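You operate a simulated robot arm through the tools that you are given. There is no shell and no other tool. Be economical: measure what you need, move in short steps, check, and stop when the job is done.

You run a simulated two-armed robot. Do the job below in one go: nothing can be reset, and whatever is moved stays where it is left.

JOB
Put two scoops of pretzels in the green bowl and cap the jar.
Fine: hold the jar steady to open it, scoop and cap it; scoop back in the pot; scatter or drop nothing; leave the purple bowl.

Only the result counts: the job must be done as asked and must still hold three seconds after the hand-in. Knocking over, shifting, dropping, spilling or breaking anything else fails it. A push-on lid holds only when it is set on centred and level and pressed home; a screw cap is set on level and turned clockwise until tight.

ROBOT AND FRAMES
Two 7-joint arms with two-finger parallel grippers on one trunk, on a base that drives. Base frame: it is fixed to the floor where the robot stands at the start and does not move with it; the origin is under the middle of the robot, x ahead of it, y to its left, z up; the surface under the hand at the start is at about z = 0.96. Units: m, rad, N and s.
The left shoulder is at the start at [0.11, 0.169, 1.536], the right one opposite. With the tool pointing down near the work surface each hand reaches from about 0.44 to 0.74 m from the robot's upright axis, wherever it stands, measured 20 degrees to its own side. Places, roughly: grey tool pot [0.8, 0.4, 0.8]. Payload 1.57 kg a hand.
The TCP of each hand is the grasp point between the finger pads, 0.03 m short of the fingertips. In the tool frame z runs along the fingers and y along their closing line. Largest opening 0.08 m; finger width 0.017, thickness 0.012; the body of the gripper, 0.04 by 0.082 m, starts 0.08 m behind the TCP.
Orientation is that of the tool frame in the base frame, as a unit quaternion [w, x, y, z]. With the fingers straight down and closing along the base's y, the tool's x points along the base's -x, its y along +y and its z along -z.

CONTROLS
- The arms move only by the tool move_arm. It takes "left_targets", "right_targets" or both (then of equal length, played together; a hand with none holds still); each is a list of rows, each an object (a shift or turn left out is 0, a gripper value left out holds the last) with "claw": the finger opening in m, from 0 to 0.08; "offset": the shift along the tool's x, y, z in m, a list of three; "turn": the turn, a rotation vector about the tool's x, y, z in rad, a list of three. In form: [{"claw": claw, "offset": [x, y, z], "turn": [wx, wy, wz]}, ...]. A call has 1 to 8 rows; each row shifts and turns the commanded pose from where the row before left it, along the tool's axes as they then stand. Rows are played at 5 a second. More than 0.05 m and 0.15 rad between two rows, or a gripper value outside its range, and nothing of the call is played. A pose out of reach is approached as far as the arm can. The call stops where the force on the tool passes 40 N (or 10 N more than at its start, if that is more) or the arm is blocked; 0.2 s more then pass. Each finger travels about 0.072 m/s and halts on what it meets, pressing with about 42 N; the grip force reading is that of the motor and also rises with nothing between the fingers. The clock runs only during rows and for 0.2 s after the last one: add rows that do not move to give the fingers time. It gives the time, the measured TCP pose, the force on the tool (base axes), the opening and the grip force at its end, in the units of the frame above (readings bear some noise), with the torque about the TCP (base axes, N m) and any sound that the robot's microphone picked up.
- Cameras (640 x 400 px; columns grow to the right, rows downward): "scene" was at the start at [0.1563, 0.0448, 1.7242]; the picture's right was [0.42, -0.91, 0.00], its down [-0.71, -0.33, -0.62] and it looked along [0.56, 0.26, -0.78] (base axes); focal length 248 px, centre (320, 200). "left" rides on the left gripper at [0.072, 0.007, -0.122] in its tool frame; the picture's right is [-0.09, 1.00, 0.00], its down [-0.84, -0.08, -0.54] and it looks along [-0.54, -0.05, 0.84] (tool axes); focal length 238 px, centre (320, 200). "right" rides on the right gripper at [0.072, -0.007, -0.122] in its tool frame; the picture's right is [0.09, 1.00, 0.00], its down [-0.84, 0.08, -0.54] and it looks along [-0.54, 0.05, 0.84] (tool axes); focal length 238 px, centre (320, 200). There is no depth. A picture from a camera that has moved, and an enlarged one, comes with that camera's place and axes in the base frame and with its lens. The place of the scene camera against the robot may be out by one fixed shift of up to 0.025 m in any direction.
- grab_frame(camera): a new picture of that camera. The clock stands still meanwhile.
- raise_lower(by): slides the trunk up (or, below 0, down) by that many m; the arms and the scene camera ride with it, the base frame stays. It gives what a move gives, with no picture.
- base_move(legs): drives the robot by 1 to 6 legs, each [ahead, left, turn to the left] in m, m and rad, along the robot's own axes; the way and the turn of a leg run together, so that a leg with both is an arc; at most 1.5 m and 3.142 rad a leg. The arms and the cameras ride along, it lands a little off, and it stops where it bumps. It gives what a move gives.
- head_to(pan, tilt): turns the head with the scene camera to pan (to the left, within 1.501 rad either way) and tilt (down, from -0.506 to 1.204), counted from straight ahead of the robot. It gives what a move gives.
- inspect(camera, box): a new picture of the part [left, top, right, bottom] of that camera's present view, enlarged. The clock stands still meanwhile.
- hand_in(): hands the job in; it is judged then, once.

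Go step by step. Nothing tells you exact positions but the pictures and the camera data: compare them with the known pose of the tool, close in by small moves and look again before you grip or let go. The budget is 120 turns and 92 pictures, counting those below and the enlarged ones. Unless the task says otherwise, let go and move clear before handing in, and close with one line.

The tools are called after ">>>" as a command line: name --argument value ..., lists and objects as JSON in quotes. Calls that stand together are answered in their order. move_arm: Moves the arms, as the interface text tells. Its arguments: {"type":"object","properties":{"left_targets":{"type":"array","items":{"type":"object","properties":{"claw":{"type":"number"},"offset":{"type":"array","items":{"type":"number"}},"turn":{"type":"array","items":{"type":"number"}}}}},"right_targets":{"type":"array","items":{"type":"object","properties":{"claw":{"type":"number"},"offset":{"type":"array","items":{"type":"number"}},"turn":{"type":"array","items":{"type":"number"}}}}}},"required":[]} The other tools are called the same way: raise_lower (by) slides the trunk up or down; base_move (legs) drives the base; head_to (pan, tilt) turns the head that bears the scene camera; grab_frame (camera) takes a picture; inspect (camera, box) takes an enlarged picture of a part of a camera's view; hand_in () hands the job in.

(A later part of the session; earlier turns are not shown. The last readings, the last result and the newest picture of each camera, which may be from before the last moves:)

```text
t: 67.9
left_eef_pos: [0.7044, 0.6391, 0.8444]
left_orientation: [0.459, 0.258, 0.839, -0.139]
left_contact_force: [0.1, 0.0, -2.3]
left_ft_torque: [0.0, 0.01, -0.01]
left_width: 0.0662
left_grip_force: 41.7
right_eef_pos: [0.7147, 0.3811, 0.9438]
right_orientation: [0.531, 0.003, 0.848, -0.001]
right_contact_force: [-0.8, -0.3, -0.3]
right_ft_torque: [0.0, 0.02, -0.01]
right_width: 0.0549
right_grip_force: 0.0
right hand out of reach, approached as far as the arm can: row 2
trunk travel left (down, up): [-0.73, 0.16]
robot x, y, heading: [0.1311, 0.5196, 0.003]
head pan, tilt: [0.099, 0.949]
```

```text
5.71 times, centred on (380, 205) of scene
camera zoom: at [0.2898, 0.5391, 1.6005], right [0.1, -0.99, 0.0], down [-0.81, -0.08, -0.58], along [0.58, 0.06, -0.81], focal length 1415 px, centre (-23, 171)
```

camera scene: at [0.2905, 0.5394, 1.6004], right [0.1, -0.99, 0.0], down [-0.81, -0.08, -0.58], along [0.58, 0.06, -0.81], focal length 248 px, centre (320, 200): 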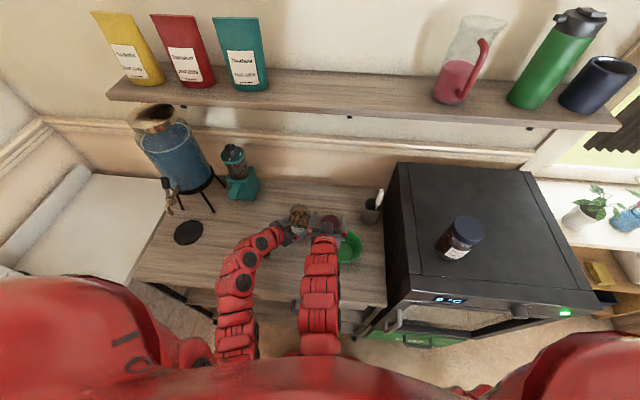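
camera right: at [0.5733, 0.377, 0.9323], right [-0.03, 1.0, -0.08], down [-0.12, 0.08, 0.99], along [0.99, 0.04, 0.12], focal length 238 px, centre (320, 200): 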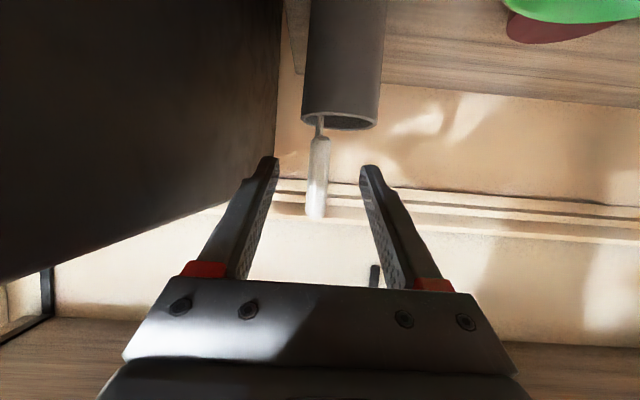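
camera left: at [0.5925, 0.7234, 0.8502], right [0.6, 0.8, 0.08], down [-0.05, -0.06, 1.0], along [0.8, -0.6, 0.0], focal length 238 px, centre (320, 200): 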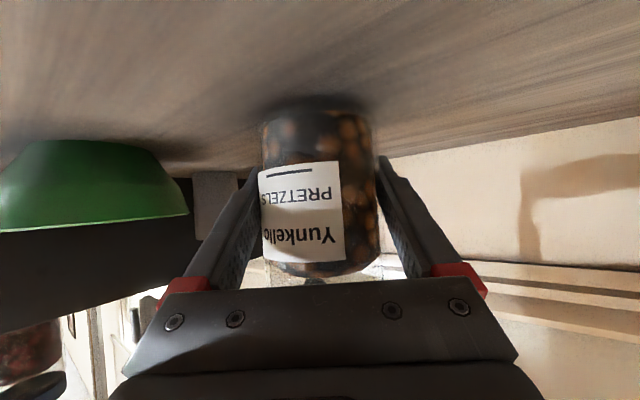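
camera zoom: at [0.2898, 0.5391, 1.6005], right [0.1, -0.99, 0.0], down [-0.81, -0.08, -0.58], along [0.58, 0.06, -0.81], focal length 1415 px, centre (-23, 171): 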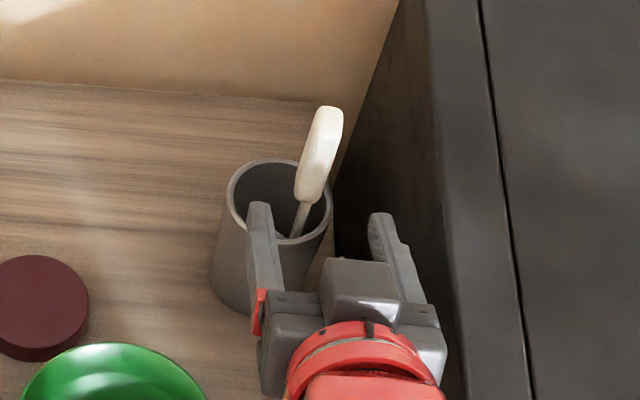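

Lifting the scoop will need more room: the right arm is folding to its limit with the trunk this low. I'll back the right hand off, set the jar down flat with the left, release it, raise the trunk 0.1 m and regrip.

>>> move_arm --right_targets '[{"offset": [0, 0, -0.02]}, {"offset": [0, 0, -0.02]}, {}]' --left_targets '[{"offset": [0.00084, 0, 0.00054]}, {"offset": [0.00084, 0, 0.00054]}, {}]'

>>> move_arm --left_targets '[{"offset": [0.00084, 0, 0.00054]}, {}]'

>>> move_arm --left_targets '[{"offset": [0.00084, 0, 0.00054]}, {}]'

>>> move_arm --left_targets '[{"offset": [0.00084, 0, 0.00054]}, {}]'

```text
t: 68.7
left_eef_pos: [0.7058, 0.6397, 0.8425]
left_orientation: [0.46, 0.258, 0.838, -0.14]
left_contact_force: [-0.3, 1.4, -2.8]
left_ft_torque: [0.0, 0.03, -0.03]
left_width: 0.0659
left_grip_force: 42.2
right_eef_pos: [0.6886, 0.3813, 0.9586]
right_orientation: [0.531, 0.002, 0.847, -0.001]
right_contact_force: [-0.2, 0.3, 0.5]
right_ft_torque: [0.0, 0.01, -0.02]
right_width: 0.0553
right_grip_force: 0.1
right hand out of reach, approached as far as the arm can: row 2
trunk travel left (down, up): [-0.73, 0.16]
robot x, y, heading: [0.1284, 0.5157, 0.006]
head pan, tilt: [0.099, 0.949]
```

```text
t: 69.3
left_eef_pos: [0.706, 0.6396, 0.8429]
left_orientation: [0.46, 0.258, 0.838, -0.14]
left_contact_force: [-0.7, -0.1, -2.3]
left_ft_torque: [0.0, -0.03, 0.0]
left_width: 0.0659
left_grip_force: 41.7
right_eef_pos: [0.6899, 0.3815, 0.9579]
right_orientation: [0.53, 0.003, 0.848, -0.002]
right_contact_force: [-0.5, -0.3, 0.0]
right_ft_torque: [0.01, 0.03, 0.0]
right_width: 0.0552
right_grip_force: 0.0
trunk travel left (down, up): [-0.73, 0.16]
robot x, y, heading: [0.1295, 0.519, 0.003]
head pan, tilt: [0.099, 0.949]
```

```text
t: 69.9
left_eef_pos: [0.7056, 0.6392, 0.843]
left_orientation: [0.459, 0.258, 0.839, -0.138]
left_contact_force: [-0.5, -0.9, 1.2]
left_ft_torque: [0.03, 0.04, 0.0]
left_width: 0.0662
left_grip_force: 41.8
right_eef_pos: [0.6886, 0.3817, 0.9576]
right_orientation: [0.531, 0.003, 0.847, -0.002]
right_contact_force: [-0.5, 0.0, 0.4]
right_ft_torque: [-0.04, 0.01, 0.0]
right_width: 0.0553
right_grip_force: 0.1
trunk travel left (down, up): [-0.73, 0.16]
robot x, y, heading: [0.127, 0.5155, 0.005]
head pan, tilt: [0.099, 0.949]
```

```text
t: 70.5
left_eef_pos: [0.7055, 0.6388, 0.8418]
left_orientation: [0.46, 0.259, 0.838, -0.139]
left_contact_force: [0.6, -0.8, 7.5]
left_ft_torque: [0.06, 0.25, 0.05]
left_width: 0.0659
left_grip_force: 42.0
right_eef_pos: [0.6882, 0.3823, 0.9584]
right_orientation: [0.531, 0.003, 0.847, -0.002]
right_contact_force: [0.8, 0.3, -0.3]
right_ft_torque: [0.03, 0.01, 0.0]
right_width: 0.0552
right_grip_force: 0.1
trunk travel left (down, up): [-0.73, 0.16]
robot x, y, heading: [0.1288, 0.5156, 0.003]
head pan, tilt: [0.099, 0.949]
```

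The jar is down on the counter. I'll release, retreat, raise the trunk and come back to the pre-grasp.

>>> move_arm --left_targets '[{"offset": [-0.00084, 0, -0.00054]}, {"claw": 0.08}, {}, {}, {"offset": [0, 0, -0.03]}, {"offset": [0, 0, -0.05]}, {"offset": [0, 0, -0.05]}, {}]'

>>> raise_lower --by 0.1

>>> move_arm --left_targets '[{"offset": [0.028, 0, 0.018]}, {"offset": [0.028, 0, 0.018]}, {"offset": [0.028, 0, 0.018]}, {}]'

>>> grab_frame --camera "left"

```text
t: 72.3
left_eef_pos: [0.6157, 0.7015, 0.912]
left_orientation: [0.46, 0.257, 0.838, -0.139]
left_contact_force: [-0.1, 0.8, -0.6]
left_ft_torque: [-0.01, 0.02, 0.0]
left_width: 0.0801
left_grip_force: 0.1
right_eef_pos: [0.688, 0.3821, 0.9577]
right_orientation: [0.53, 0.002, 0.848, -0.001]
right_contact_force: [0.4, 0.6, -0.2]
right_ft_torque: [0.03, 0.0, 0.02]
right_width: 0.055
right_grip_force: 0.1
trunk travel left (down, up): [-0.73, 0.16]
robot x, y, heading: [0.1315, 0.5182, 0.009]
head pan, tilt: [0.099, 0.949]
```

```text
t: 73.6
left_eef_pos: [0.6142, 0.7013, 1.0129]
left_orientation: [0.459, 0.258, 0.838, -0.139]
left_contact_force: [0.0, -1.2, 0.8]
left_ft_torque: [-0.02, 0.0, -0.01]
left_width: 0.0801
left_grip_force: 0.0
right_eef_pos: [0.6885, 0.3817, 1.0583]
right_orientation: [0.531, 0.002, 0.848, -0.001]
right_contact_force: [-0.4, 0.1, 0.3]
right_ft_torque: [0.0, 0.0, 0.03]
right_width: 0.0548
right_grip_force: 0.0
trunk travel left (down, up): [-0.83, 0.06]
robot x, y, heading: [0.1287, 0.5177, 0.004]
head pan, tilt: [0.099, 0.949]
```

```text
t: 74.6
left_eef_pos: [0.6152, 0.7031, 0.9124]
left_orientation: [0.46, 0.258, 0.838, -0.139]
left_contact_force: [-0.8, 1.4, -0.4]
left_ft_torque: [0.01, 0.0, -0.03]
left_width: 0.0799
left_grip_force: 0.0
right_eef_pos: [0.6884, 0.3822, 1.058]
right_orientation: [0.532, 0.002, 0.847, -0.002]
right_contact_force: [-0.3, 0.3, -0.1]
right_ft_torque: [0.03, -0.03, -0.02]
right_width: 0.0549
right_grip_force: 0.0
trunk travel left (down, up): [-0.83, 0.06]
robot x, y, heading: [0.1277, 0.5205, 0.005]
head pan, tilt: [0.099, 0.949]
```

```text
31 pictures are left
camera left: at [0.5017, 0.7868, 0.9179], right [0.6, 0.8, 0.08], down [-0.05, -0.07, 1.0], along [0.8, -0.6, 0.0], focal length 238 px, centre (320, 200)
```

left: 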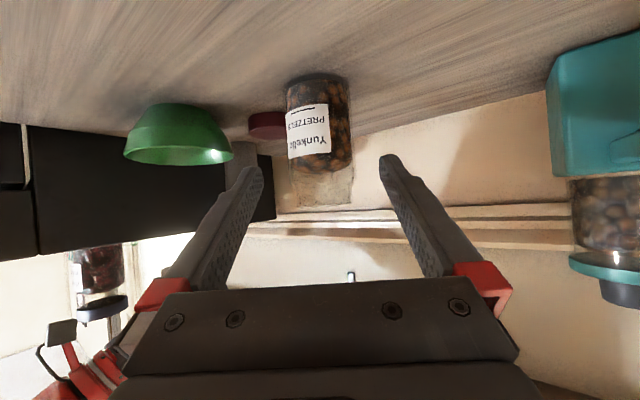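

The jar is upright and centred. I'll go in and grip again.

>>> move_arm --left_targets '[{"offset": [0, -0.001, 0.035]}, {"offset": [0, 0, 0.035]}, {"offset": [0, 0, 0.035]}, {"offset": [0, 0, 0.026]}, {}, {"claw": 0.066}, {"claw": 0.05}, {}]'

>>> grab_frame --camera "right"

```text
t: 76.4
left_eef_pos: [0.7053, 0.6384, 0.8407]
left_orientation: [0.461, 0.258, 0.838, -0.139]
left_contact_force: [0.7, 0.1, 1.3]
left_ft_torque: [-0.03, -0.06, 0.02]
left_width: 0.0663
left_grip_force: 41.7
right_eef_pos: [0.6884, 0.381, 1.0582]
right_orientation: [0.532, 0.001, 0.847, 0.0]
right_contact_force: [-0.6, 0.8, 0.8]
right_ft_torque: [0.04, 0.01, 0.01]
right_width: 0.0551
right_grip_force: 0.0
trunk travel left (down, up): [-0.83, 0.06]
robot x, y, heading: [0.1263, 0.5214, 0.006]
head pan, tilt: [0.099, 0.949]
```

```text
30 pictures are left
camera right: at [0.5466, 0.377, 1.0465], right [-0.03, 1.0, -0.08], down [-0.12, 0.08, 0.99], along [0.99, 0.04, 0.12], focal length 238 px, centre (320, 200)
```

right: 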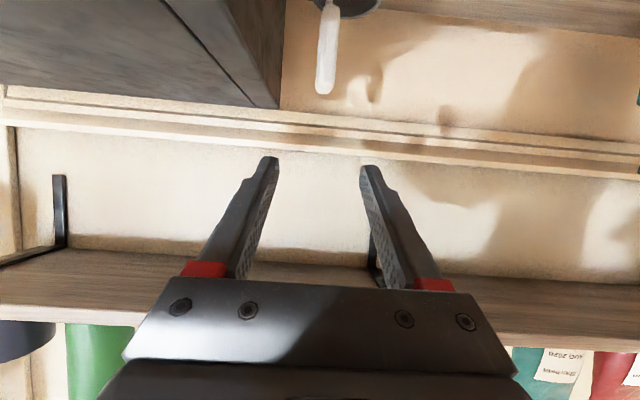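

The jar is regripped. I'll bring the right hand down in front of the handle, then forward around it, and check before closing.

>>> move_arm --right_targets '[{"offset": [0.034, 0, 0.0164]}, {"offset": [0.034, 0, 0.0164]}, {"offset": [0.034, 0, 0.0164]}, {}, {"offset": [-0.0115, 0, 0.0237]}, {"offset": [-0.0115, 0, 0.0237]}, {}]'

>>> grab_frame --camera "right"

```text
t: 78.0
left_eef_pos: [0.7059, 0.639, 0.8417]
left_orientation: [0.459, 0.259, 0.838, -0.139]
left_contact_force: [1.6, -0.8, 2.2]
left_ft_torque: [-0.09, 0.05, 0.02]
left_width: 0.0662
left_grip_force: 41.3
right_eef_pos: [0.741, 0.3812, 0.9452]
right_orientation: [0.531, 0.002, 0.847, -0.001]
right_contact_force: [-0.5, 0.1, -0.8]
right_ft_torque: [0.0, 0.02, 0.01]
right_width: 0.055
right_grip_force: 0.1
trunk travel left (down, up): [-0.83, 0.06]
robot x, y, heading: [0.1324, 0.5205, 0.007]
head pan, tilt: [0.099, 0.949]
```

```text
29 pictures are left
camera right: at [0.5988, 0.3757, 0.9335], right [-0.03, 1.0, -0.08], down [-0.12, 0.08, 0.99], along [0.99, 0.04, 0.12], focal length 238 px, centre (320, 200)
```

right: 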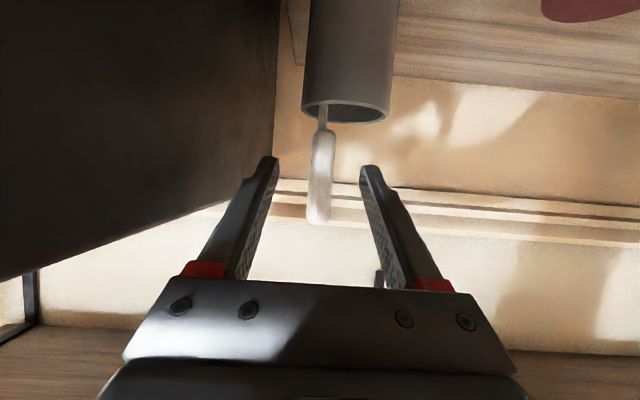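

The handle is centred between the fingers. I'll take the final step and close.

>>> move_arm --right_targets '[{"offset": [-0.0115, 0, 0.0237]}, {}, {"claw": 0.03}, {"claw": 0.01}, {"claw": 0.005}, {}]'

>>> grab_frame --camera "right"

```text
t: 79.4
left_eef_pos: [0.7059, 0.6397, 0.8398]
left_orientation: [0.46, 0.258, 0.838, -0.138]
left_contact_force: [0.6, -0.2, 2.6]
left_ft_torque: [-0.11, 0.08, -0.02]
left_width: 0.0663
left_grip_force: 41.9
right_eef_pos: [0.7661, 0.38, 0.9457]
right_orientation: [0.531, 0.002, 0.847, -0.002]
right_contact_force: [0.2, 0.3, 0.4]
right_ft_torque: [0.01, -0.01, -0.02]
right_width: 0.0151
right_grip_force: 31.1
trunk travel left (down, up): [-0.83, 0.06]
robot x, y, heading: [0.1285, 0.5177, 0.001]
head pan, tilt: [0.099, 0.949]
```

```text
28 pictures are left
camera right: at [0.6253, 0.3757, 0.9344], right [-0.03, 1.0, -0.08], down [-0.12, 0.08, 0.99], along [0.99, 0.04, 0.12], focal length 238 px, centre (320, 200)
```

right: 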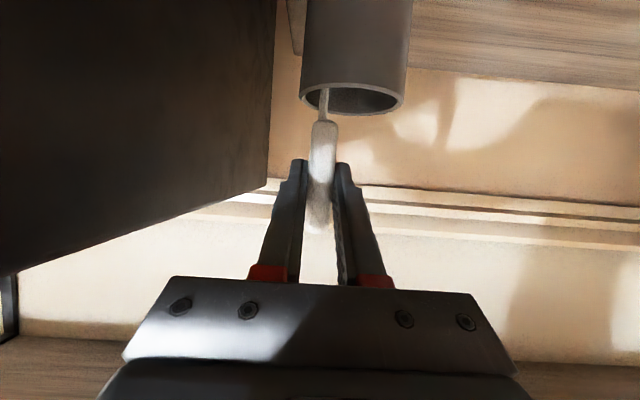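

The scoop handle is gripped. I'll lift it straight up out of the pot and look at its head.

>>> move_arm --right_targets '[{"offset": [-0.009, 0, -0.00435]}, {"offset": [-0.018, 0, -0.0087]}, {"offset": [-0.027, 0, -0.013]}, {"offset": [-0.027, 0, -0.013]}, {"offset": [-0.027, 0, -0.013]}, {}]'

>>> grab_frame --camera "right"

>>> inspect --camera "scene" --box '[280, 150, 440, 260]'

```text
t: 80.8
left_eef_pos: [0.7062, 0.639, 0.8408]
left_orientation: [0.46, 0.258, 0.838, -0.139]
left_contact_force: [-0.4, 0.8, 2.6]
left_ft_torque: [-0.08, 0.1, -0.04]
left_width: 0.0661
left_grip_force: 42.2
right_eef_pos: [0.7673, 0.381, 1.0655]
right_orientation: [0.531, 0.003, 0.847, -0.002]
right_contact_force: [0.4, 1.2, 0.6]
right_ft_torque: [0.0, -0.02, 0.03]
right_width: 0.015
right_grip_force: 31.3
trunk travel left (down, up): [-0.83, 0.06]
robot x, y, heading: [0.1298, 0.512, 0.004]
head pan, tilt: [0.099, 0.949]
```

```text
27 pictures are left
camera right: at [0.6251, 0.3766, 1.0538], right [-0.04, 1.0, -0.08], down [-0.12, 0.08, 0.99], along [0.99, 0.04, 0.12], focal length 238 px, centre (320, 200)
```

right: 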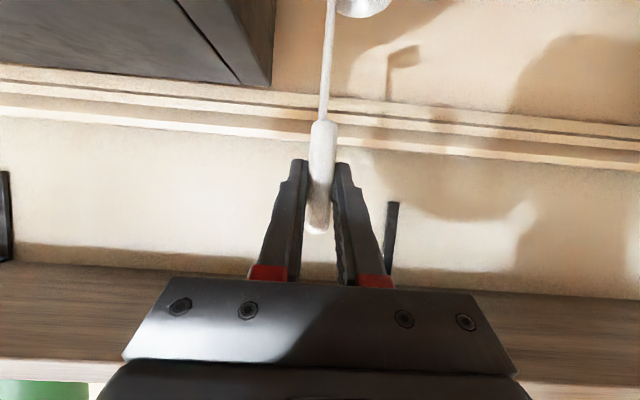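

```text
3.64 times, centred on (360, 205) of scene
camera zoom: at [0.2895, 0.5389, 1.7005], right [0.1, -0.99, 0.0], down [-0.81, -0.08, -0.58], along [0.58, 0.06, -0.81], focal length 900 px, centre (174, 182)
```

zoom: 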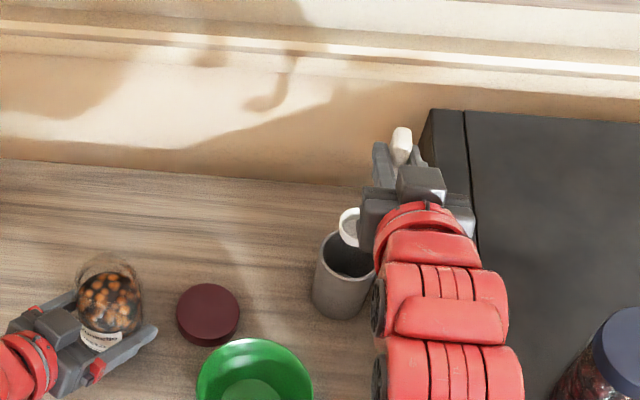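

The scoop is a small ladle: its cup opens upward, about 0.11 m below the grip and offset 0.022 m to the left. I'll carry it above the jar mouth, turning the hand slightly left.

>>> move_arm --right_targets '[{"offset": [-0.0135, 0.02, -0.0065]}, {"offset": [0.0024, 0.043, -0.012]}, {"offset": [0.0024, 0.044, -0.012]}, {"offset": [0.0024, 0.044, -0.012]}, {"offset": [0.0024, 0.044, -0.012]}, {"offset": [0.0026, 0.044, -0.0115]}, {}]'

>>> move_arm --right_targets '[{"turn": [-0.105, 0, -0.051]}, {"turn": [-0.105, 0, -0.051]}, {"turn": [-0.105, 0, -0.051]}, {}]'

>>> grab_frame --camera "right"

>>> inspect --camera "scene" --box '[240, 170, 380, 270]'

```text
t: 82.4
left_eef_pos: [0.7042, 0.6395, 0.8421]
left_orientation: [0.46, 0.257, 0.839, -0.137]
left_contact_force: [0.3, 1.6, 1.7]
left_ft_torque: [-0.12, 0.03, -0.03]
left_width: 0.0661
left_grip_force: 42.3
right_eef_pos: [0.7087, 0.6219, 1.0959]
right_orientation: [0.531, 0.003, 0.848, -0.002]
right_contact_force: [0.2, -0.3, -1.4]
right_ft_torque: [0.0, 0.02, 0.0]
right_width: 0.0154
right_grip_force: 30.4
trunk travel left (down, up): [-0.83, 0.06]
robot x, y, heading: [0.1305, 0.5175, 0.003]
head pan, tilt: [0.099, 0.949]
```

```text
t: 83.4
left_eef_pos: [0.7064, 0.6393, 0.8409]
left_orientation: [0.46, 0.258, 0.838, -0.14]
left_contact_force: [-0.3, -0.7, 2.2]
left_ft_torque: [-0.12, 0.09, 0.0]
left_width: 0.0661
left_grip_force: 42.6
right_eef_pos: [0.7098, 0.6219, 1.095]
right_orientation: [0.525, -0.146, 0.834, 0.091]
right_contact_force: [0.2, -0.7, -1.1]
right_ft_torque: [-0.03, 0.02, 0.0]
right_width: 0.0152
right_grip_force: 31.6
trunk travel left (down, up): [-0.83, 0.06]
robot x, y, heading: [0.1317, 0.5183, 0.006]
head pan, tilt: [0.099, 0.949]
```

```text
25 pictures are left
camera right: at [0.5787, 0.5683, 1.0829], right [-0.38, 0.92, -0.08], down [-0.14, 0.03, 0.99], along [0.92, 0.38, 0.12], focal length 238 px, centre (320, 200)
```

right: 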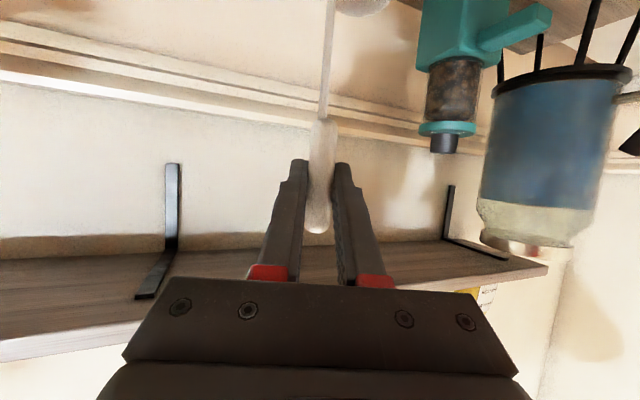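

```text
4.00 times, centred on (310, 220) of scene
camera zoom: at [0.2896, 0.5395, 1.7005], right [0.1, -0.99, 0.0], down [-0.81, -0.08, -0.58], along [0.58, 0.06, -0.81], focal length 990 px, centre (360, 120)
```

zoom: 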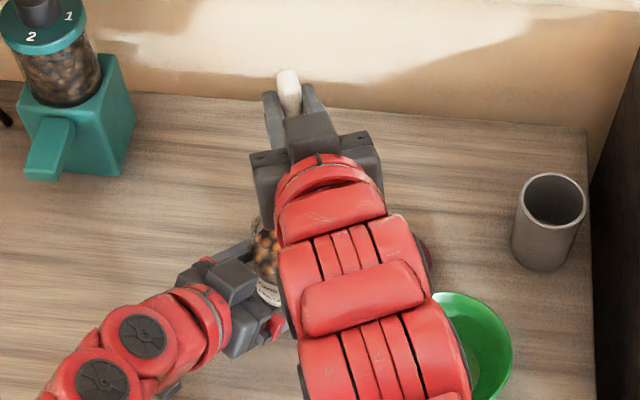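

The right arm hides the jar from the scene camera, so I'll use the left camera to see the cup over the mouth.

>>> grab_frame --camera "left"

```text
23 pictures are left
camera left: at [0.5932, 0.7239, 0.8464], right [0.6, 0.8, 0.08], down [-0.05, -0.06, 1.0], along [0.8, -0.6, 0.0], focal length 238 px, centre (320, 200)
```

left: 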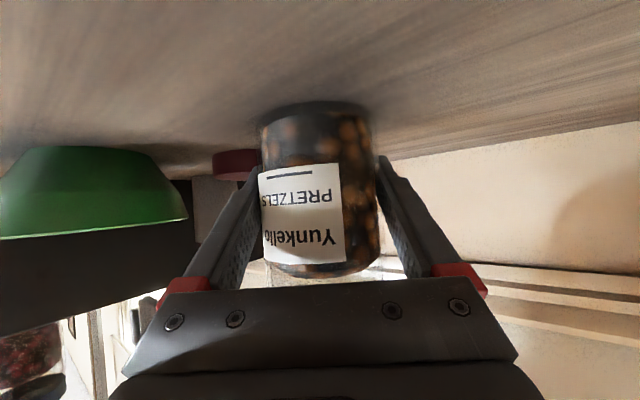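

The ladle hangs vertical with its cup aligned over the mouth by measurement. I'll lower it in stages, watching the forces on both hands.

>>> move_arm --right_targets '[{"offset": [0.009, 0, 0.00435]}, {"offset": [0.009, 0, 0.00435]}, {"offset": [0.009, 0, 0.00435]}, {"offset": [0.009, 0, 0.00435]}, {}]'

>>> move_arm --right_targets '[{"offset": [0.009, 0, 0.00435]}, {"offset": [0.009, 0, 0.00435]}, {}]'

>>> move_arm --right_targets '[{"offset": [0.0045, 0, 0.0022]}, {"offset": [0.0045, 0, 0.0022]}, {}]'

```text
t: 84.6
left_eef_pos: [0.7059, 0.6405, 0.8405]
left_orientation: [0.46, 0.258, 0.838, -0.139]
left_contact_force: [-0.1, 0.7, 1.7]
left_ft_torque: [-0.1, 0.07, 0.01]
left_width: 0.0661
left_grip_force: 42.1
right_eef_pos: [0.7102, 0.6214, 1.0552]
right_orientation: [0.522, -0.147, 0.835, 0.092]
right_contact_force: [0.0, -0.5, -0.9]
right_ft_torque: [-0.03, 0.01, 0.01]
right_width: 0.0154
right_grip_force: 30.7
trunk travel left (down, up): [-0.83, 0.06]
robot x, y, heading: [0.1274, 0.5202, 0.005]
head pan, tilt: [0.099, 0.949]
```

```text
t: 85.4
left_eef_pos: [0.7054, 0.6398, 0.8406]
left_orientation: [0.461, 0.258, 0.838, -0.139]
left_contact_force: [1.1, 0.3, 3.1]
left_ft_torque: [-0.09, 0.07, 0.0]
left_width: 0.0662
left_grip_force: 41.8
right_eef_pos: [0.7081, 0.622, 1.0348]
right_orientation: [0.523, -0.145, 0.835, 0.091]
right_contact_force: [0.6, 0.4, -0.9]
right_ft_torque: [0.0, 0.01, -0.02]
right_width: 0.0153
right_grip_force: 31.1
trunk travel left (down, up): [-0.83, 0.06]
robot x, y, heading: [0.129, 0.521, 0.007]
head pan, tilt: [0.099, 0.949]
```

```text
t: 86.2
left_eef_pos: [0.706, 0.6397, 0.8409]
left_orientation: [0.46, 0.258, 0.838, -0.139]
left_contact_force: [2.4, 0.0, 2.1]
left_ft_torque: [-0.14, 0.2, 0.02]
left_width: 0.0664
left_grip_force: 42.2
right_eef_pos: [0.7088, 0.6204, 1.0246]
right_orientation: [0.523, -0.145, 0.835, 0.091]
right_contact_force: [-2.5, 0.1, 0.0]
right_ft_torque: [0.01, 0.22, 0.06]
right_width: 0.0151
right_grip_force: 31.2
trunk travel left (down, up): [-0.83, 0.06]
robot x, y, heading: [0.1289, 0.5178, 0.002]
head pan, tilt: [0.099, 0.949]
```

The cup brushes the mouth on the far side. I'll shift 5 mm toward the robot and go on down.

>>> move_arm --right_targets '[{"offset": [0.002, 0.0017, -0.0042]}, {}]'

>>> move_arm --right_targets '[{"offset": [0.0045, 0, 0.0022]}, {"offset": [0.0045, 0, 0.0022]}, {}]'

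>>> move_arm --right_targets '[{"offset": [0.0045, 0, 0.0022]}, {"offset": [0.0045, 0, 0.0022]}, {}]'

```text
t: 86.8
left_eef_pos: [0.706, 0.638, 0.8403]
left_orientation: [0.459, 0.258, 0.838, -0.139]
left_contact_force: [-0.4, -0.5, 2.8]
left_ft_torque: [-0.15, 0.06, -0.02]
left_width: 0.0663
left_grip_force: 42.0
right_eef_pos: [0.7036, 0.6207, 1.0251]
right_orientation: [0.524, -0.146, 0.834, 0.092]
right_contact_force: [0.4, 0.8, 0.3]
right_ft_torque: [-0.01, -0.03, -0.02]
right_width: 0.0154
right_grip_force: 31.2
trunk travel left (down, up): [-0.83, 0.06]
robot x, y, heading: [0.1313, 0.5212, 0.003]
head pan, tilt: [0.099, 0.949]
```

```text
t: 87.6
left_eef_pos: [0.7055, 0.6384, 0.8414]
left_orientation: [0.459, 0.259, 0.839, -0.139]
left_contact_force: [0.9, -0.2, 2.8]
left_ft_torque: [-0.14, 0.04, 0.02]
left_width: 0.0662
left_grip_force: 42.1
right_eef_pos: [0.704, 0.6202, 1.0153]
right_orientation: [0.523, -0.146, 0.835, 0.091]
right_contact_force: [1.1, 0.2, -0.7]
right_ft_torque: [0.01, 0.02, -0.01]
right_width: 0.0153
right_grip_force: 30.8
trunk travel left (down, up): [-0.83, 0.06]
robot x, y, heading: [0.1307, 0.5171, 0.002]
head pan, tilt: [0.099, 0.949]
```

```text
t: 88.4
left_eef_pos: [0.7051, 0.6398, 0.8421]
left_orientation: [0.459, 0.258, 0.839, -0.138]
left_contact_force: [0.1, -0.9, 4.1]
left_ft_torque: [-0.14, 0.05, -0.04]
left_width: 0.0663
left_grip_force: 41.8
right_eef_pos: [0.7047, 0.6202, 1.0042]
right_orientation: [0.524, -0.146, 0.834, 0.092]
right_contact_force: [0.1, -0.2, 0.3]
right_ft_torque: [0.01, -0.02, 0.04]
right_width: 0.0152
right_grip_force: 30.9
trunk travel left (down, up): [-0.83, 0.06]
robot x, y, heading: [0.1312, 0.5172, 0.007]
head pan, tilt: [0.099, 0.949]
```

It's free now. I'll continue down into the pretzels.

>>> move_arm --right_targets '[{"offset": [0.0045, 0, 0.0022]}, {"offset": [0.0045, 0, 0.0022]}, {}]'

>>> move_arm --right_targets '[{"offset": [0.0045, 0, 0.0022]}, {"offset": [0.0045, 0, 0.0022]}, {}]'

>>> inspect --camera "left" --box '[240, 80, 400, 300]'

```text
t: 89.2
left_eef_pos: [0.7067, 0.6384, 0.8411]
left_orientation: [0.46, 0.258, 0.838, -0.138]
left_contact_force: [-0.4, -0.1, 2.7]
left_ft_torque: [-0.13, 0.08, 0.01]
left_width: 0.0663
left_grip_force: 41.8
right_eef_pos: [0.7052, 0.6214, 0.9945]
right_orientation: [0.523, -0.145, 0.835, 0.091]
right_contact_force: [-0.6, -0.1, 0.0]
right_ft_torque: [0.0, 0.01, -0.01]
right_width: 0.0153
right_grip_force: 31.2
trunk travel left (down, up): [-0.83, 0.06]
robot x, y, heading: [0.1303, 0.5175, 0.001]
head pan, tilt: [0.099, 0.949]
```

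```text
t: 90.0
left_eef_pos: [0.7056, 0.6394, 0.8412]
left_orientation: [0.46, 0.258, 0.838, -0.139]
left_contact_force: [0.1, 0.9, 3.5]
left_ft_torque: [-0.14, 0.06, 0.01]
left_width: 0.0662
left_grip_force: 42.5
right_eef_pos: [0.7043, 0.6193, 0.9843]
right_orientation: [0.523, -0.145, 0.835, 0.091]
right_contact_force: [-0.1, 0.7, -0.6]
right_ft_torque: [-0.01, 0.02, -0.01]
right_width: 0.0151
right_grip_force: 31.3
trunk travel left (down, up): [-0.83, 0.06]
robot x, y, heading: [0.129, 0.5208, -0.002]
head pan, tilt: [0.099, 0.949]
```

```text
1.82 times, centred on (320, 190) of left
camera zoom: at [0.5931, 0.7238, 0.8464], right [0.6, 0.8, 0.08], down [-0.05, -0.06, 1.0], along [0.8, -0.6, 0.0], focal length 433 px, centre (320, 218)
```

zoom: 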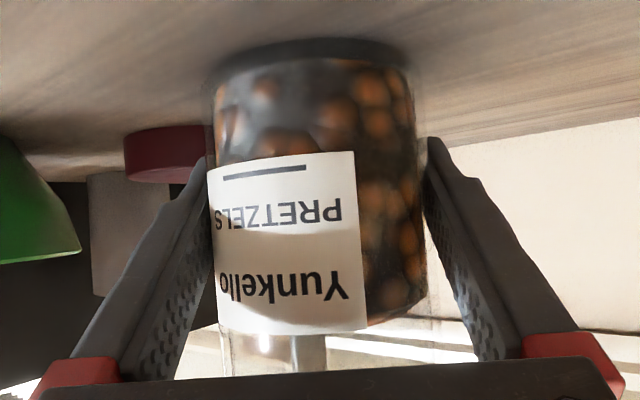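

The rod enters the pretzels without resistance. I'll dip 0.02 m deeper so the cup rim is under the surface, then lift slowly.

>>> move_arm --right_targets '[{"offset": [0.0045, 0, 0.0022]}, {"offset": [0.0045, 0, 0.0022]}, {"offset": [0.0045, 0, 0.0022]}, {}]'

>>> move_arm --right_targets '[{"offset": [0.0045, 0, 0.0022]}, {}, {"offset": [-0.009, 0, -0.00435]}, {"offset": [-0.009, 0, -0.00435]}, {"offset": [-0.009, 0, -0.00435]}, {"offset": [-0.009, 0, -0.00435]}, {}]'

>>> move_arm --right_targets '[{"offset": [-0.018, 0, -0.0087]}, {"offset": [-0.018, 0, -0.0087]}, {"offset": [-0.018, 0, -0.0087]}, {"offset": [-0.018, 0, -0.0087]}, {"offset": [-0.018, 0, -0.0087]}, {}]'

>>> grab_frame --camera "right"

```text
t: 91.0
left_eef_pos: [0.706, 0.6388, 0.8413]
left_orientation: [0.46, 0.259, 0.838, -0.139]
left_contact_force: [-0.4, 0.0, 2.5]
left_ft_torque: [-0.18, 0.1, 0.02]
left_width: 0.0661
left_grip_force: 42.3
right_eef_pos: [0.7057, 0.6192, 0.969]
right_orientation: [0.523, -0.146, 0.835, 0.091]
right_contact_force: [-0.2, -0.6, -1.4]
right_ft_torque: [0.03, 0.01, 0.02]
right_width: 0.0152
right_grip_force: 31.2
trunk travel left (down, up): [-0.83, 0.06]
robot x, y, heading: [0.1287, 0.5205, 0.003]
head pan, tilt: [0.099, 0.949]
```

```text
t: 92.6
left_eef_pos: [0.7061, 0.6383, 0.8404]
left_orientation: [0.46, 0.259, 0.838, -0.139]
left_contact_force: [-1.4, 0.5, 2.3]
left_ft_torque: [-0.18, 0.12, -0.05]
left_width: 0.0662
left_grip_force: 42.5
right_eef_pos: [0.705, 0.6201, 1.0063]
right_orientation: [0.523, -0.146, 0.835, 0.092]
right_contact_force: [0.3, 0.4, 0.2]
right_ft_torque: [-0.04, 0.01, 0.01]
right_width: 0.0152
right_grip_force: 31.4
trunk travel left (down, up): [-0.83, 0.06]
robot x, y, heading: [0.1286, 0.52, 0.001]
head pan, tilt: [0.099, 0.949]
```

```text
t: 94.0
left_eef_pos: [0.7063, 0.6391, 0.841]
left_orientation: [0.46, 0.259, 0.838, -0.139]
left_contact_force: [-1.3, -0.8, 1.3]
left_ft_torque: [-0.14, 0.13, -0.02]
left_width: 0.0663
left_grip_force: 41.8
right_eef_pos: [0.7053, 0.6196, 1.1051]
right_orientation: [0.523, -0.146, 0.835, 0.091]
right_contact_force: [0.5, -0.1, -0.7]
right_ft_torque: [0.0, -0.03, 0.01]
right_width: 0.0151
right_grip_force: 31.2
trunk travel left (down, up): [-0.83, 0.06]
robot x, y, heading: [0.1298, 0.5184, 0.002]
head pan, tilt: [0.099, 0.949]
```

```text
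21 pictures are left
camera right: at [0.5741, 0.5673, 1.0929], right [-0.37, 0.92, -0.08], down [-0.14, 0.03, 0.99], along [0.92, 0.38, 0.12], focal length 238 px, centre (320, 200)
```

right: 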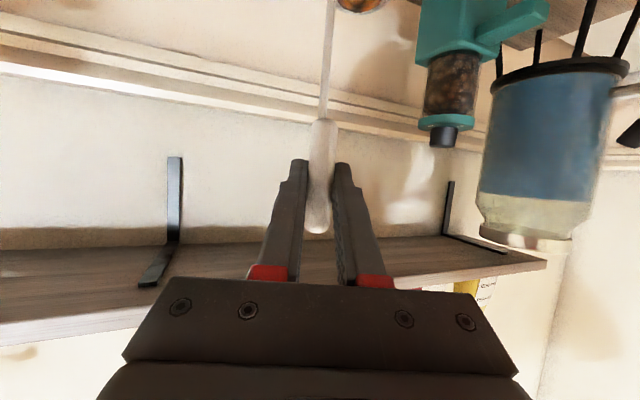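

The cup came up loaded. I'll carry it level and slowly to above the green bowl.

>>> move_arm --right_targets '[{"offset": [0.004, -0.008, -0.006]}, {"offset": [0.0145, -0.0185, -0.0152]}, {"offset": [0.0145, -0.0185, -0.0152]}, {"offset": [0.0145, -0.0185, -0.0152]}, {"offset": [0.0145, -0.0185, -0.0152]}, {"offset": [0.0145, -0.0185, -0.0152]}, {"offset": [0.0145, -0.0182, -0.0148]}, {}]'

>>> grab_frame --camera "scene"

```text
t: 95.8
left_eef_pos: [0.7053, 0.6389, 0.841]
left_orientation: [0.459, 0.26, 0.838, -0.14]
left_contact_force: [-0.3, 0.2, 1.8]
left_ft_torque: [-0.17, 0.08, 0.03]
left_width: 0.0662
left_grip_force: 41.7
right_eef_pos: [0.6636, 0.5258, 1.0706]
right_orientation: [0.524, -0.145, 0.834, 0.091]
right_contact_force: [-0.3, -0.2, -0.7]
right_ft_torque: [0.01, -0.03, 0.02]
right_width: 0.0151
right_grip_force: 31.9
right hand out of reach, approached as far as the arm can: row 4, 5, 6, 7
trunk travel left (down, up): [-0.83, 0.06]
robot x, y, heading: [0.1354, 0.5193, 0.003]
head pan, tilt: [0.099, 0.949]
```

```text
20 pictures are left
camera scene: at [0.2895, 0.5391, 1.7005], right [0.1, -0.99, 0.0], down [-0.81, -0.08, -0.58], along [0.58, 0.06, -0.81], focal length 248 px, centre (320, 200)
```

scene: 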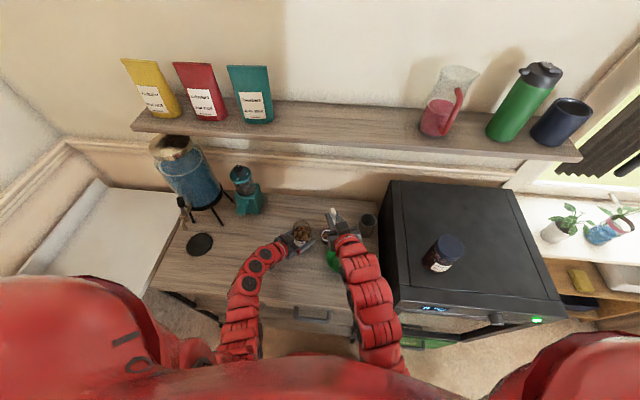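

The arm is too folded this near the robot. The jar stands firmly, so I'll release it, withdraw the left hand, and back the base 0.12 m to make room for pouring.

>>> move_arm --left_targets '[{"claw": 0.08}, {}, {}, {"offset": [0, 0, -0.03]}, {"offset": [0, 0, -0.05]}, {"offset": [0, 0, -0.05]}, {}]'

>>> base_move --legs '[[-0.12, 0, 0]]'

```text
t: 97.4
left_eef_pos: [0.6153, 0.7024, 0.911]
left_orientation: [0.46, 0.258, 0.838, -0.139]
left_contact_force: [-0.6, 0.8, -0.2]
left_ft_torque: [0.0, 0.03, -0.02]
left_width: 0.0801
left_grip_force: 0.0
right_eef_pos: [0.6639, 0.5255, 1.0685]
right_orientation: [0.524, -0.146, 0.834, 0.092]
right_contact_force: [0.4, 0.6, -0.7]
right_ft_torque: [-0.03, 0.0, 0.0]
right_width: 0.0153
right_grip_force: 30.9
trunk travel left (down, up): [-0.83, 0.06]
robot x, y, heading: [0.1298, 0.518, 0.003]
head pan, tilt: [0.099, 0.949]
```

```text
t: 98.6
left_eef_pos: [0.4948, 0.7016, 0.9111]
left_orientation: [0.46, 0.26, 0.838, -0.141]
left_contact_force: [0.7, -0.5, -0.1]
left_ft_torque: [0.02, 0.03, 0.01]
left_width: 0.0799
left_grip_force: 0.1
right_eef_pos: [0.5435, 0.5235, 1.0692]
right_orientation: [0.524, -0.144, 0.835, 0.09]
right_contact_force: [-0.1, 0.3, -1.0]
right_ft_torque: [0.0, 0.0, 0.01]
right_width: 0.0152
right_grip_force: 31.1
trunk travel left (down, up): [-0.83, 0.06]
robot x, y, heading: [0.0096, 0.5193, 0.0]
head pan, tilt: [0.099, 0.949]
```

There's room now. I'll move the cup over the bowl centre and check.

>>> move_arm --right_targets '[{"offset": [0.0003, -0.0225, 0.0167]}, {"offset": [0.0003, -0.0225, 0.0167]}, {"offset": [0.0003, -0.0225, 0.0167]}, {"offset": [0.0003, -0.0225, 0.0167]}, {}]'

>>> inspect --camera "scene" --box '[250, 130, 430, 240]'

>>> grab_frame --camera "left"

```text
t: 99.8
left_eef_pos: [0.4953, 0.7013, 0.9115]
left_orientation: [0.46, 0.26, 0.837, -0.14]
left_contact_force: [0.3, 0.0, -0.1]
left_ft_torque: [0.02, -0.02, -0.01]
left_width: 0.08
left_grip_force: 0.1
right_eef_pos: [0.6269, 0.4584, 1.0408]
right_orientation: [0.523, -0.145, 0.835, 0.091]
right_contact_force: [0.1, -1.0, -0.7]
right_ft_torque: [0.0, -0.04, -0.03]
right_width: 0.0151
right_grip_force: 30.8
trunk travel left (down, up): [-0.83, 0.06]
robot x, y, heading: [0.0037, 0.5234, 0.001]
head pan, tilt: [0.099, 0.949]
```

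```text
3.56 times, centred on (340, 185) of scene
camera zoom: at [0.1681, 0.5387, 1.7006], right [0.1, -0.99, 0.0], down [-0.81, -0.08, -0.58], along [0.58, 0.06, -0.81], focal length 880 px, centre (249, 253)
```

zoom: 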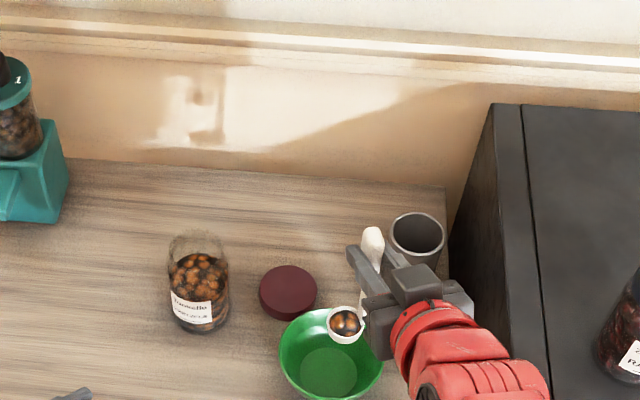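

```text
18 pictures are left
camera left: at [0.3817, 0.7861, 0.9165], right [0.6, 0.8, 0.08], down [-0.05, -0.06, 1.0], along [0.8, -0.6, 0.0], focal length 238 px, centre (320, 200)
```

left: 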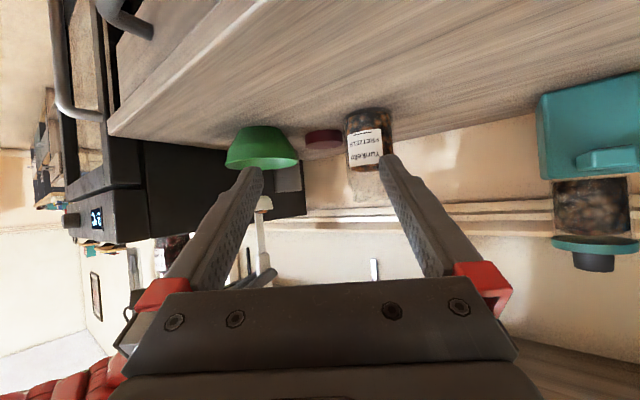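

The cup is full and over the bowl centre. I'll lower slightly and roll the hand in steps, turning about the cup itself so that it stays over the bowl.

>>> move_arm --right_targets '[{"offset": [0.0111, 0.014, 0.0116]}, {"offset": [0.0041, -0.0155, 0], "turn": [0, 0, 0.148]}, {"offset": [0.0041, -0.0155, 0], "turn": [0, 0, 0.148]}, {"offset": [0.0041, -0.0155, 0], "turn": [0, 0, 0.148]}, {"offset": [0.0041, -0.0155, 0], "turn": [0, 0, 0.148]}, {}]'

>>> inspect --camera "scene" --box '[270, 150, 410, 260]'

```text
t: 101.2
left_eef_pos: [0.4947, 0.7014, 0.911]
left_orientation: [0.46, 0.259, 0.838, -0.139]
left_contact_force: [0.8, -0.3, -0.2]
left_ft_torque: [-0.01, 0.04, 0.02]
left_width: 0.0801
left_grip_force: 0.0
right_eef_pos: [0.6363, 0.4178, 0.9976]
right_orientation: [0.475, 0.107, 0.84, 0.239]
right_contact_force: [-0.5, 0.1, -0.7]
right_ft_torque: [-0.03, 0.01, -0.03]
right_width: 0.0154
right_grip_force: 30.5
trunk travel left (down, up): [-0.83, 0.06]
robot x, y, heading: [0.0091, 0.5187, 0.003]
head pan, tilt: [0.099, 0.949]
```

```text
3.64 times, centred on (340, 205) of scene
camera zoom: at [0.1693, 0.5386, 1.7005], right [0.1, -0.99, 0.0], down [-0.81, -0.08, -0.58], along [0.58, 0.06, -0.81], focal length 900 px, centre (247, 182)
```

zoom: 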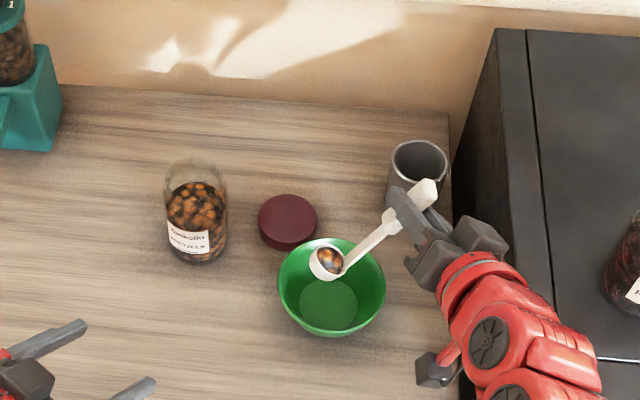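

It's working well. I'll continue the roll.

>>> move_arm --right_targets '[{"offset": [0.0041, -0.0155, 0], "turn": [0, 0, 0.148]}, {"offset": [0.0041, -0.0155, 0], "turn": [0, 0, 0.148]}, {"offset": [0.0041, -0.0155, 0], "turn": [0, 0, 0.148]}, {"offset": [0.0041, -0.0155, 0], "turn": [0, 0, 0.148]}, {"offset": [0.0041, -0.0155, 0], "turn": [0, 0, 0.148]}, {}]'

>>> inspect --camera "scene" --box '[270, 150, 410, 260]'

```text
t: 102.3
left_eef_pos: [0.4939, 0.7037, 0.9104]
left_orientation: [0.46, 0.26, 0.837, -0.139]
left_contact_force: [0.4, -0.1, 0.9]
left_ft_torque: [0.04, -0.03, -0.02]
left_width: 0.08
left_grip_force: 0.0
right_eef_pos: [0.6274, 0.3788, 0.9561]
right_orientation: [0.387, 0.357, 0.761, 0.379]
right_contact_force: [-1.2, 9.2, 8.6]
right_ft_torque: [-0.62, 0.62, -0.73]
right_width: 0.0151
right_grip_force: 30.9
trunk travel left (down, up): [-0.83, 0.06]
robot x, y, heading: [0.0077, 0.5204, -0.002]
head pan, tilt: [0.099, 0.949]
stopped in row 5 (right hand): the force on the tool passed its limit at 56 N (the readings are from after the stop); the commanded pose is now the measured one
```

```text
3.64 times, centred on (340, 205) of scene
camera zoom: at [0.1685, 0.5401, 1.7006], right [0.1, -0.99, 0.0], down [-0.81, -0.08, -0.58], along [0.58, 0.06, -0.81], focal length 900 px, centre (247, 182)
```

zoom: 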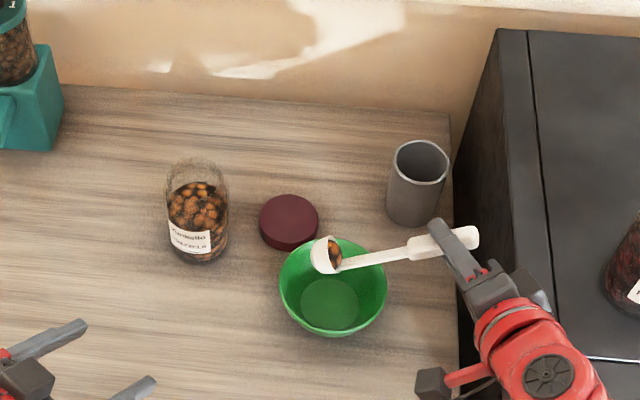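

The gripper touched the oven's edge and stopped; nothing spilled. I'll back off left and up, then swing the hand about the cup toward the robot, away from the oven.

>>> move_arm --right_targets '[{"offset": [0.0087, 0.0171, -0.0004]}, {"offset": [0.0096, -0.0031, -0.0139], "turn": [0.0478, -0.128, 0.0619]}, {"offset": [0.0096, -0.0031, -0.0139], "turn": [0.0478, -0.128, 0.0619]}, {"offset": [0.0096, -0.0031, -0.0139], "turn": [0.0478, -0.128, 0.0619]}, {"offset": [0.0096, -0.0031, -0.0139], "turn": [0.0478, -0.128, 0.0619]}, {}]'

>>> inspect --camera "scene" --box '[270, 150, 410, 260]'

```text
t: 103.7
left_eef_pos: [0.4947, 0.7025, 0.9103]
left_orientation: [0.46, 0.259, 0.838, -0.14]
left_contact_force: [0.0, 0.2, -0.1]
left_ft_torque: [0.02, 0.01, 0.0]
left_width: 0.0798
left_grip_force: 0.0
right_eef_pos: [0.5664, 0.4145, 0.9643]
right_orientation: [0.474, 0.561, 0.631, 0.251]
right_contact_force: [0.4, -0.2, 0.2]
right_ft_torque: [-0.04, 0.03, 0.01]
right_width: 0.0152
right_grip_force: 31.3
right hand out of reach, approached as far as the arm can: row 5
trunk travel left (down, up): [-0.83, 0.06]
robot x, y, heading: [0.015, 0.5212, 0.008]
head pan, tilt: [0.099, 0.949]
```

```text
3.64 times, centred on (340, 205) of scene
camera zoom: at [0.1699, 0.538, 1.7004], right [0.1, -0.99, 0.0], down [-0.81, -0.08, -0.58], along [0.58, 0.06, -0.81], focal length 900 px, centre (247, 182)
```

zoom: 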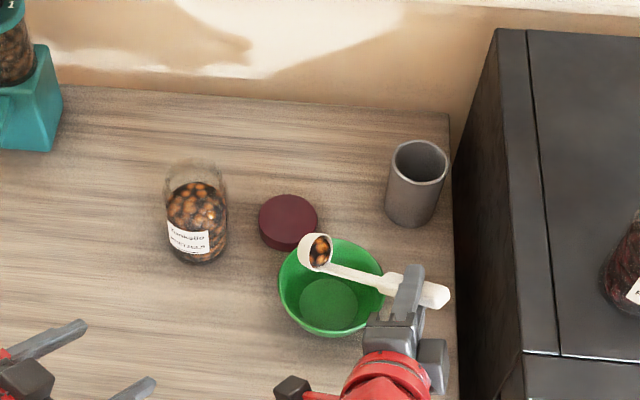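

The hand is clear of the oven and the cup is still over the bowl. I'll continue rolling about the cup.

>>> move_arm --right_targets '[{"offset": [0.0041, -0.0155, 0], "turn": [0, 0, 0.148]}, {"offset": [0.0041, -0.0155, 0], "turn": [0, 0, 0.148]}, {"offset": [0.0041, -0.0155, 0], "turn": [0, 0, 0.148]}, {}]'

>>> inspect --camera "scene" --box '[270, 150, 410, 260]'

```text
t: 104.7
left_eef_pos: [0.4954, 0.7003, 0.9119]
left_orientation: [0.459, 0.258, 0.839, -0.139]
left_contact_force: [-0.1, 0.0, 0.0]
left_ft_torque: [0.01, -0.07, 0.0]
left_width: 0.0802
left_grip_force: 0.0
right_eef_pos: [0.5475, 0.4219, 0.9197]
right_orientation: [0.414, 0.69, 0.482, 0.347]
right_contact_force: [-0.7, 0.2, -0.2]
right_ft_torque: [-0.05, 0.05, 0.02]
right_width: 0.0149
right_grip_force: 30.2
trunk travel left (down, up): [-0.83, 0.06]
robot x, y, heading: [0.0091, 0.5165, 0.002]
head pan, tilt: [0.099, 0.949]
```

```text
3.64 times, centred on (340, 205) of scene
camera zoom: at [0.1695, 0.5383, 1.7005], right [0.1, -0.99, 0.0], down [-0.81, -0.08, -0.58], along [0.58, 0.06, -0.81], focal length 900 px, centre (247, 182)
```

zoom: 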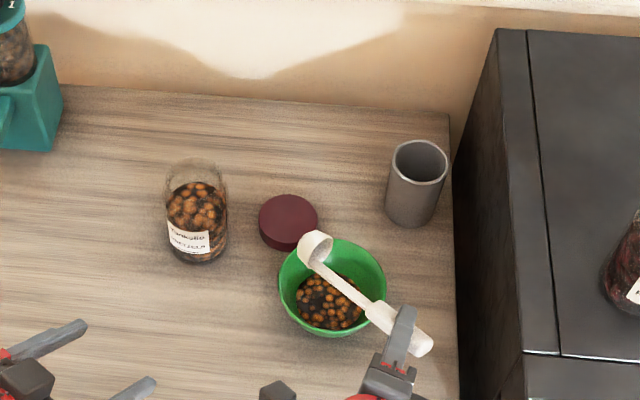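

The whole first scoop is in the bowl and the cup is empty. I'll rise a little and roll back to level.

>>> move_arm --right_targets '[{"offset": [0.0024, 0.0272, -0.0125]}, {"offset": [-0.0017, 0.0146, 0], "turn": [0, 0, -0.138]}, {"offset": [-0.0017, 0.0146, 0], "turn": [0, 0, -0.138]}, {"offset": [-0.0017, 0.0146, 0], "turn": [0, 0, -0.138]}, {"offset": [-0.0017, 0.0146, 0], "turn": [0, 0, -0.138]}, {"offset": [-0.0017, 0.0146, 0], "turn": [0, 0, -0.138]}, {"offset": [-0.0017, 0.0146, 0], "turn": [0, 0, -0.138]}, {}]'

>>> move_arm --right_targets '[{"offset": [-0.0017, 0.0146, 0], "turn": [0, 0, -0.138]}, {"offset": [-0.0017, 0.0146, 0], "turn": [0, 0, -0.138]}, {"offset": [-0.0017, 0.0146, 0], "turn": [0, 0, -0.138]}, {"offset": [-0.0017, 0.0146, 0], "turn": [0, 0, -0.138]}, {"offset": [-0.0017, 0.0146, 0], "turn": [0, 0, -0.138]}, {"offset": [-0.0017, 0.0146, 0], "turn": [0, 0, -0.138]}, {}]'

>>> raise_lower --by -0.04

>>> move_arm --left_targets '[{"offset": [-0.0177, 0.0225, 0.028]}, {"offset": [-0.0177, 0.0225, 0.028]}, {"offset": [-0.0177, 0.0225, 0.028]}, {"offset": [-0.0337, 0, -0.0215]}, {}]'

```text
t: 106.5
left_eef_pos: [0.4944, 0.7015, 0.9116]
left_orientation: [0.46, 0.259, 0.838, -0.139]
left_contact_force: [0.0, 0.4, 0.3]
left_ft_torque: [0.01, 0.0, 0.0]
left_width: 0.0801
left_grip_force: 0.1
right_eef_pos: [0.5826, 0.423, 1.0265]
right_orientation: [0.519, 0.437, 0.719, 0.15]
right_contact_force: [-0.5, -0.1, -0.6]
right_ft_torque: [-0.06, 0.04, -0.01]
right_width: 0.0151
right_grip_force: 30.6
trunk travel left (down, up): [-0.83, 0.06]
robot x, y, heading: [0.005, 0.5211, 0.003]
head pan, tilt: [0.099, 0.949]
```

```text
t: 108.1
left_eef_pos: [0.4954, 0.7022, 0.9112]
left_orientation: [0.459, 0.259, 0.838, -0.139]
left_contact_force: [-0.3, -0.1, 0.0]
left_ft_torque: [0.0, 0.01, 0.01]
left_width: 0.0803
left_grip_force: 0.1
right_eef_pos: [0.6212, 0.4866, 1.0711]
right_orientation: [0.535, 0.11, 0.834, -0.071]
right_contact_force: [0.8, 0.0, -1.3]
right_ft_torque: [-0.01, 0.02, 0.01]
right_width: 0.0153
right_grip_force: 30.7
trunk travel left (down, up): [-0.83, 0.06]
robot x, y, heading: [0.0102, 0.5166, 0.002]
head pan, tilt: [0.099, 0.949]
```

```text
t: 109.0
left_eef_pos: [0.495, 0.7019, 0.8709]
left_orientation: [0.459, 0.259, 0.838, -0.139]
left_contact_force: [0.5, -0.3, 0.0]
left_ft_torque: [0.0, 0.01, -0.02]
left_width: 0.0801
left_grip_force: 0.0
right_eef_pos: [0.6213, 0.4854, 1.0312]
right_orientation: [0.535, 0.112, 0.834, -0.071]
right_contact_force: [-0.6, 0.1, -0.5]
right_ft_torque: [0.02, 0.02, 0.01]
right_width: 0.015
right_grip_force: 30.5
trunk travel left (down, up): [-0.79, 0.1]
robot x, y, heading: [0.0109, 0.5183, 0.001]
head pan, tilt: [0.099, 0.949]
```

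```text
t: 110.2
left_eef_pos: [0.6148, 0.7005, 0.9109]
left_orientation: [0.459, 0.259, 0.838, -0.14]
left_contact_force: [-0.3, -0.3, -0.5]
left_ft_torque: [-0.02, -0.03, -0.02]
left_width: 0.08
left_grip_force: 0.0
right_eef_pos: [0.6207, 0.4862, 1.0323]
right_orientation: [0.536, 0.11, 0.834, -0.07]
right_contact_force: [0.0, 0.0, -0.7]
right_ft_torque: [-0.02, 0.0, 0.03]
right_width: 0.0155
right_grip_force: 31.6
trunk travel left (down, up): [-0.79, 0.1]
robot x, y, heading: [0.0098, 0.5128, -0.002]
head pan, tilt: [0.099, 0.949]
```

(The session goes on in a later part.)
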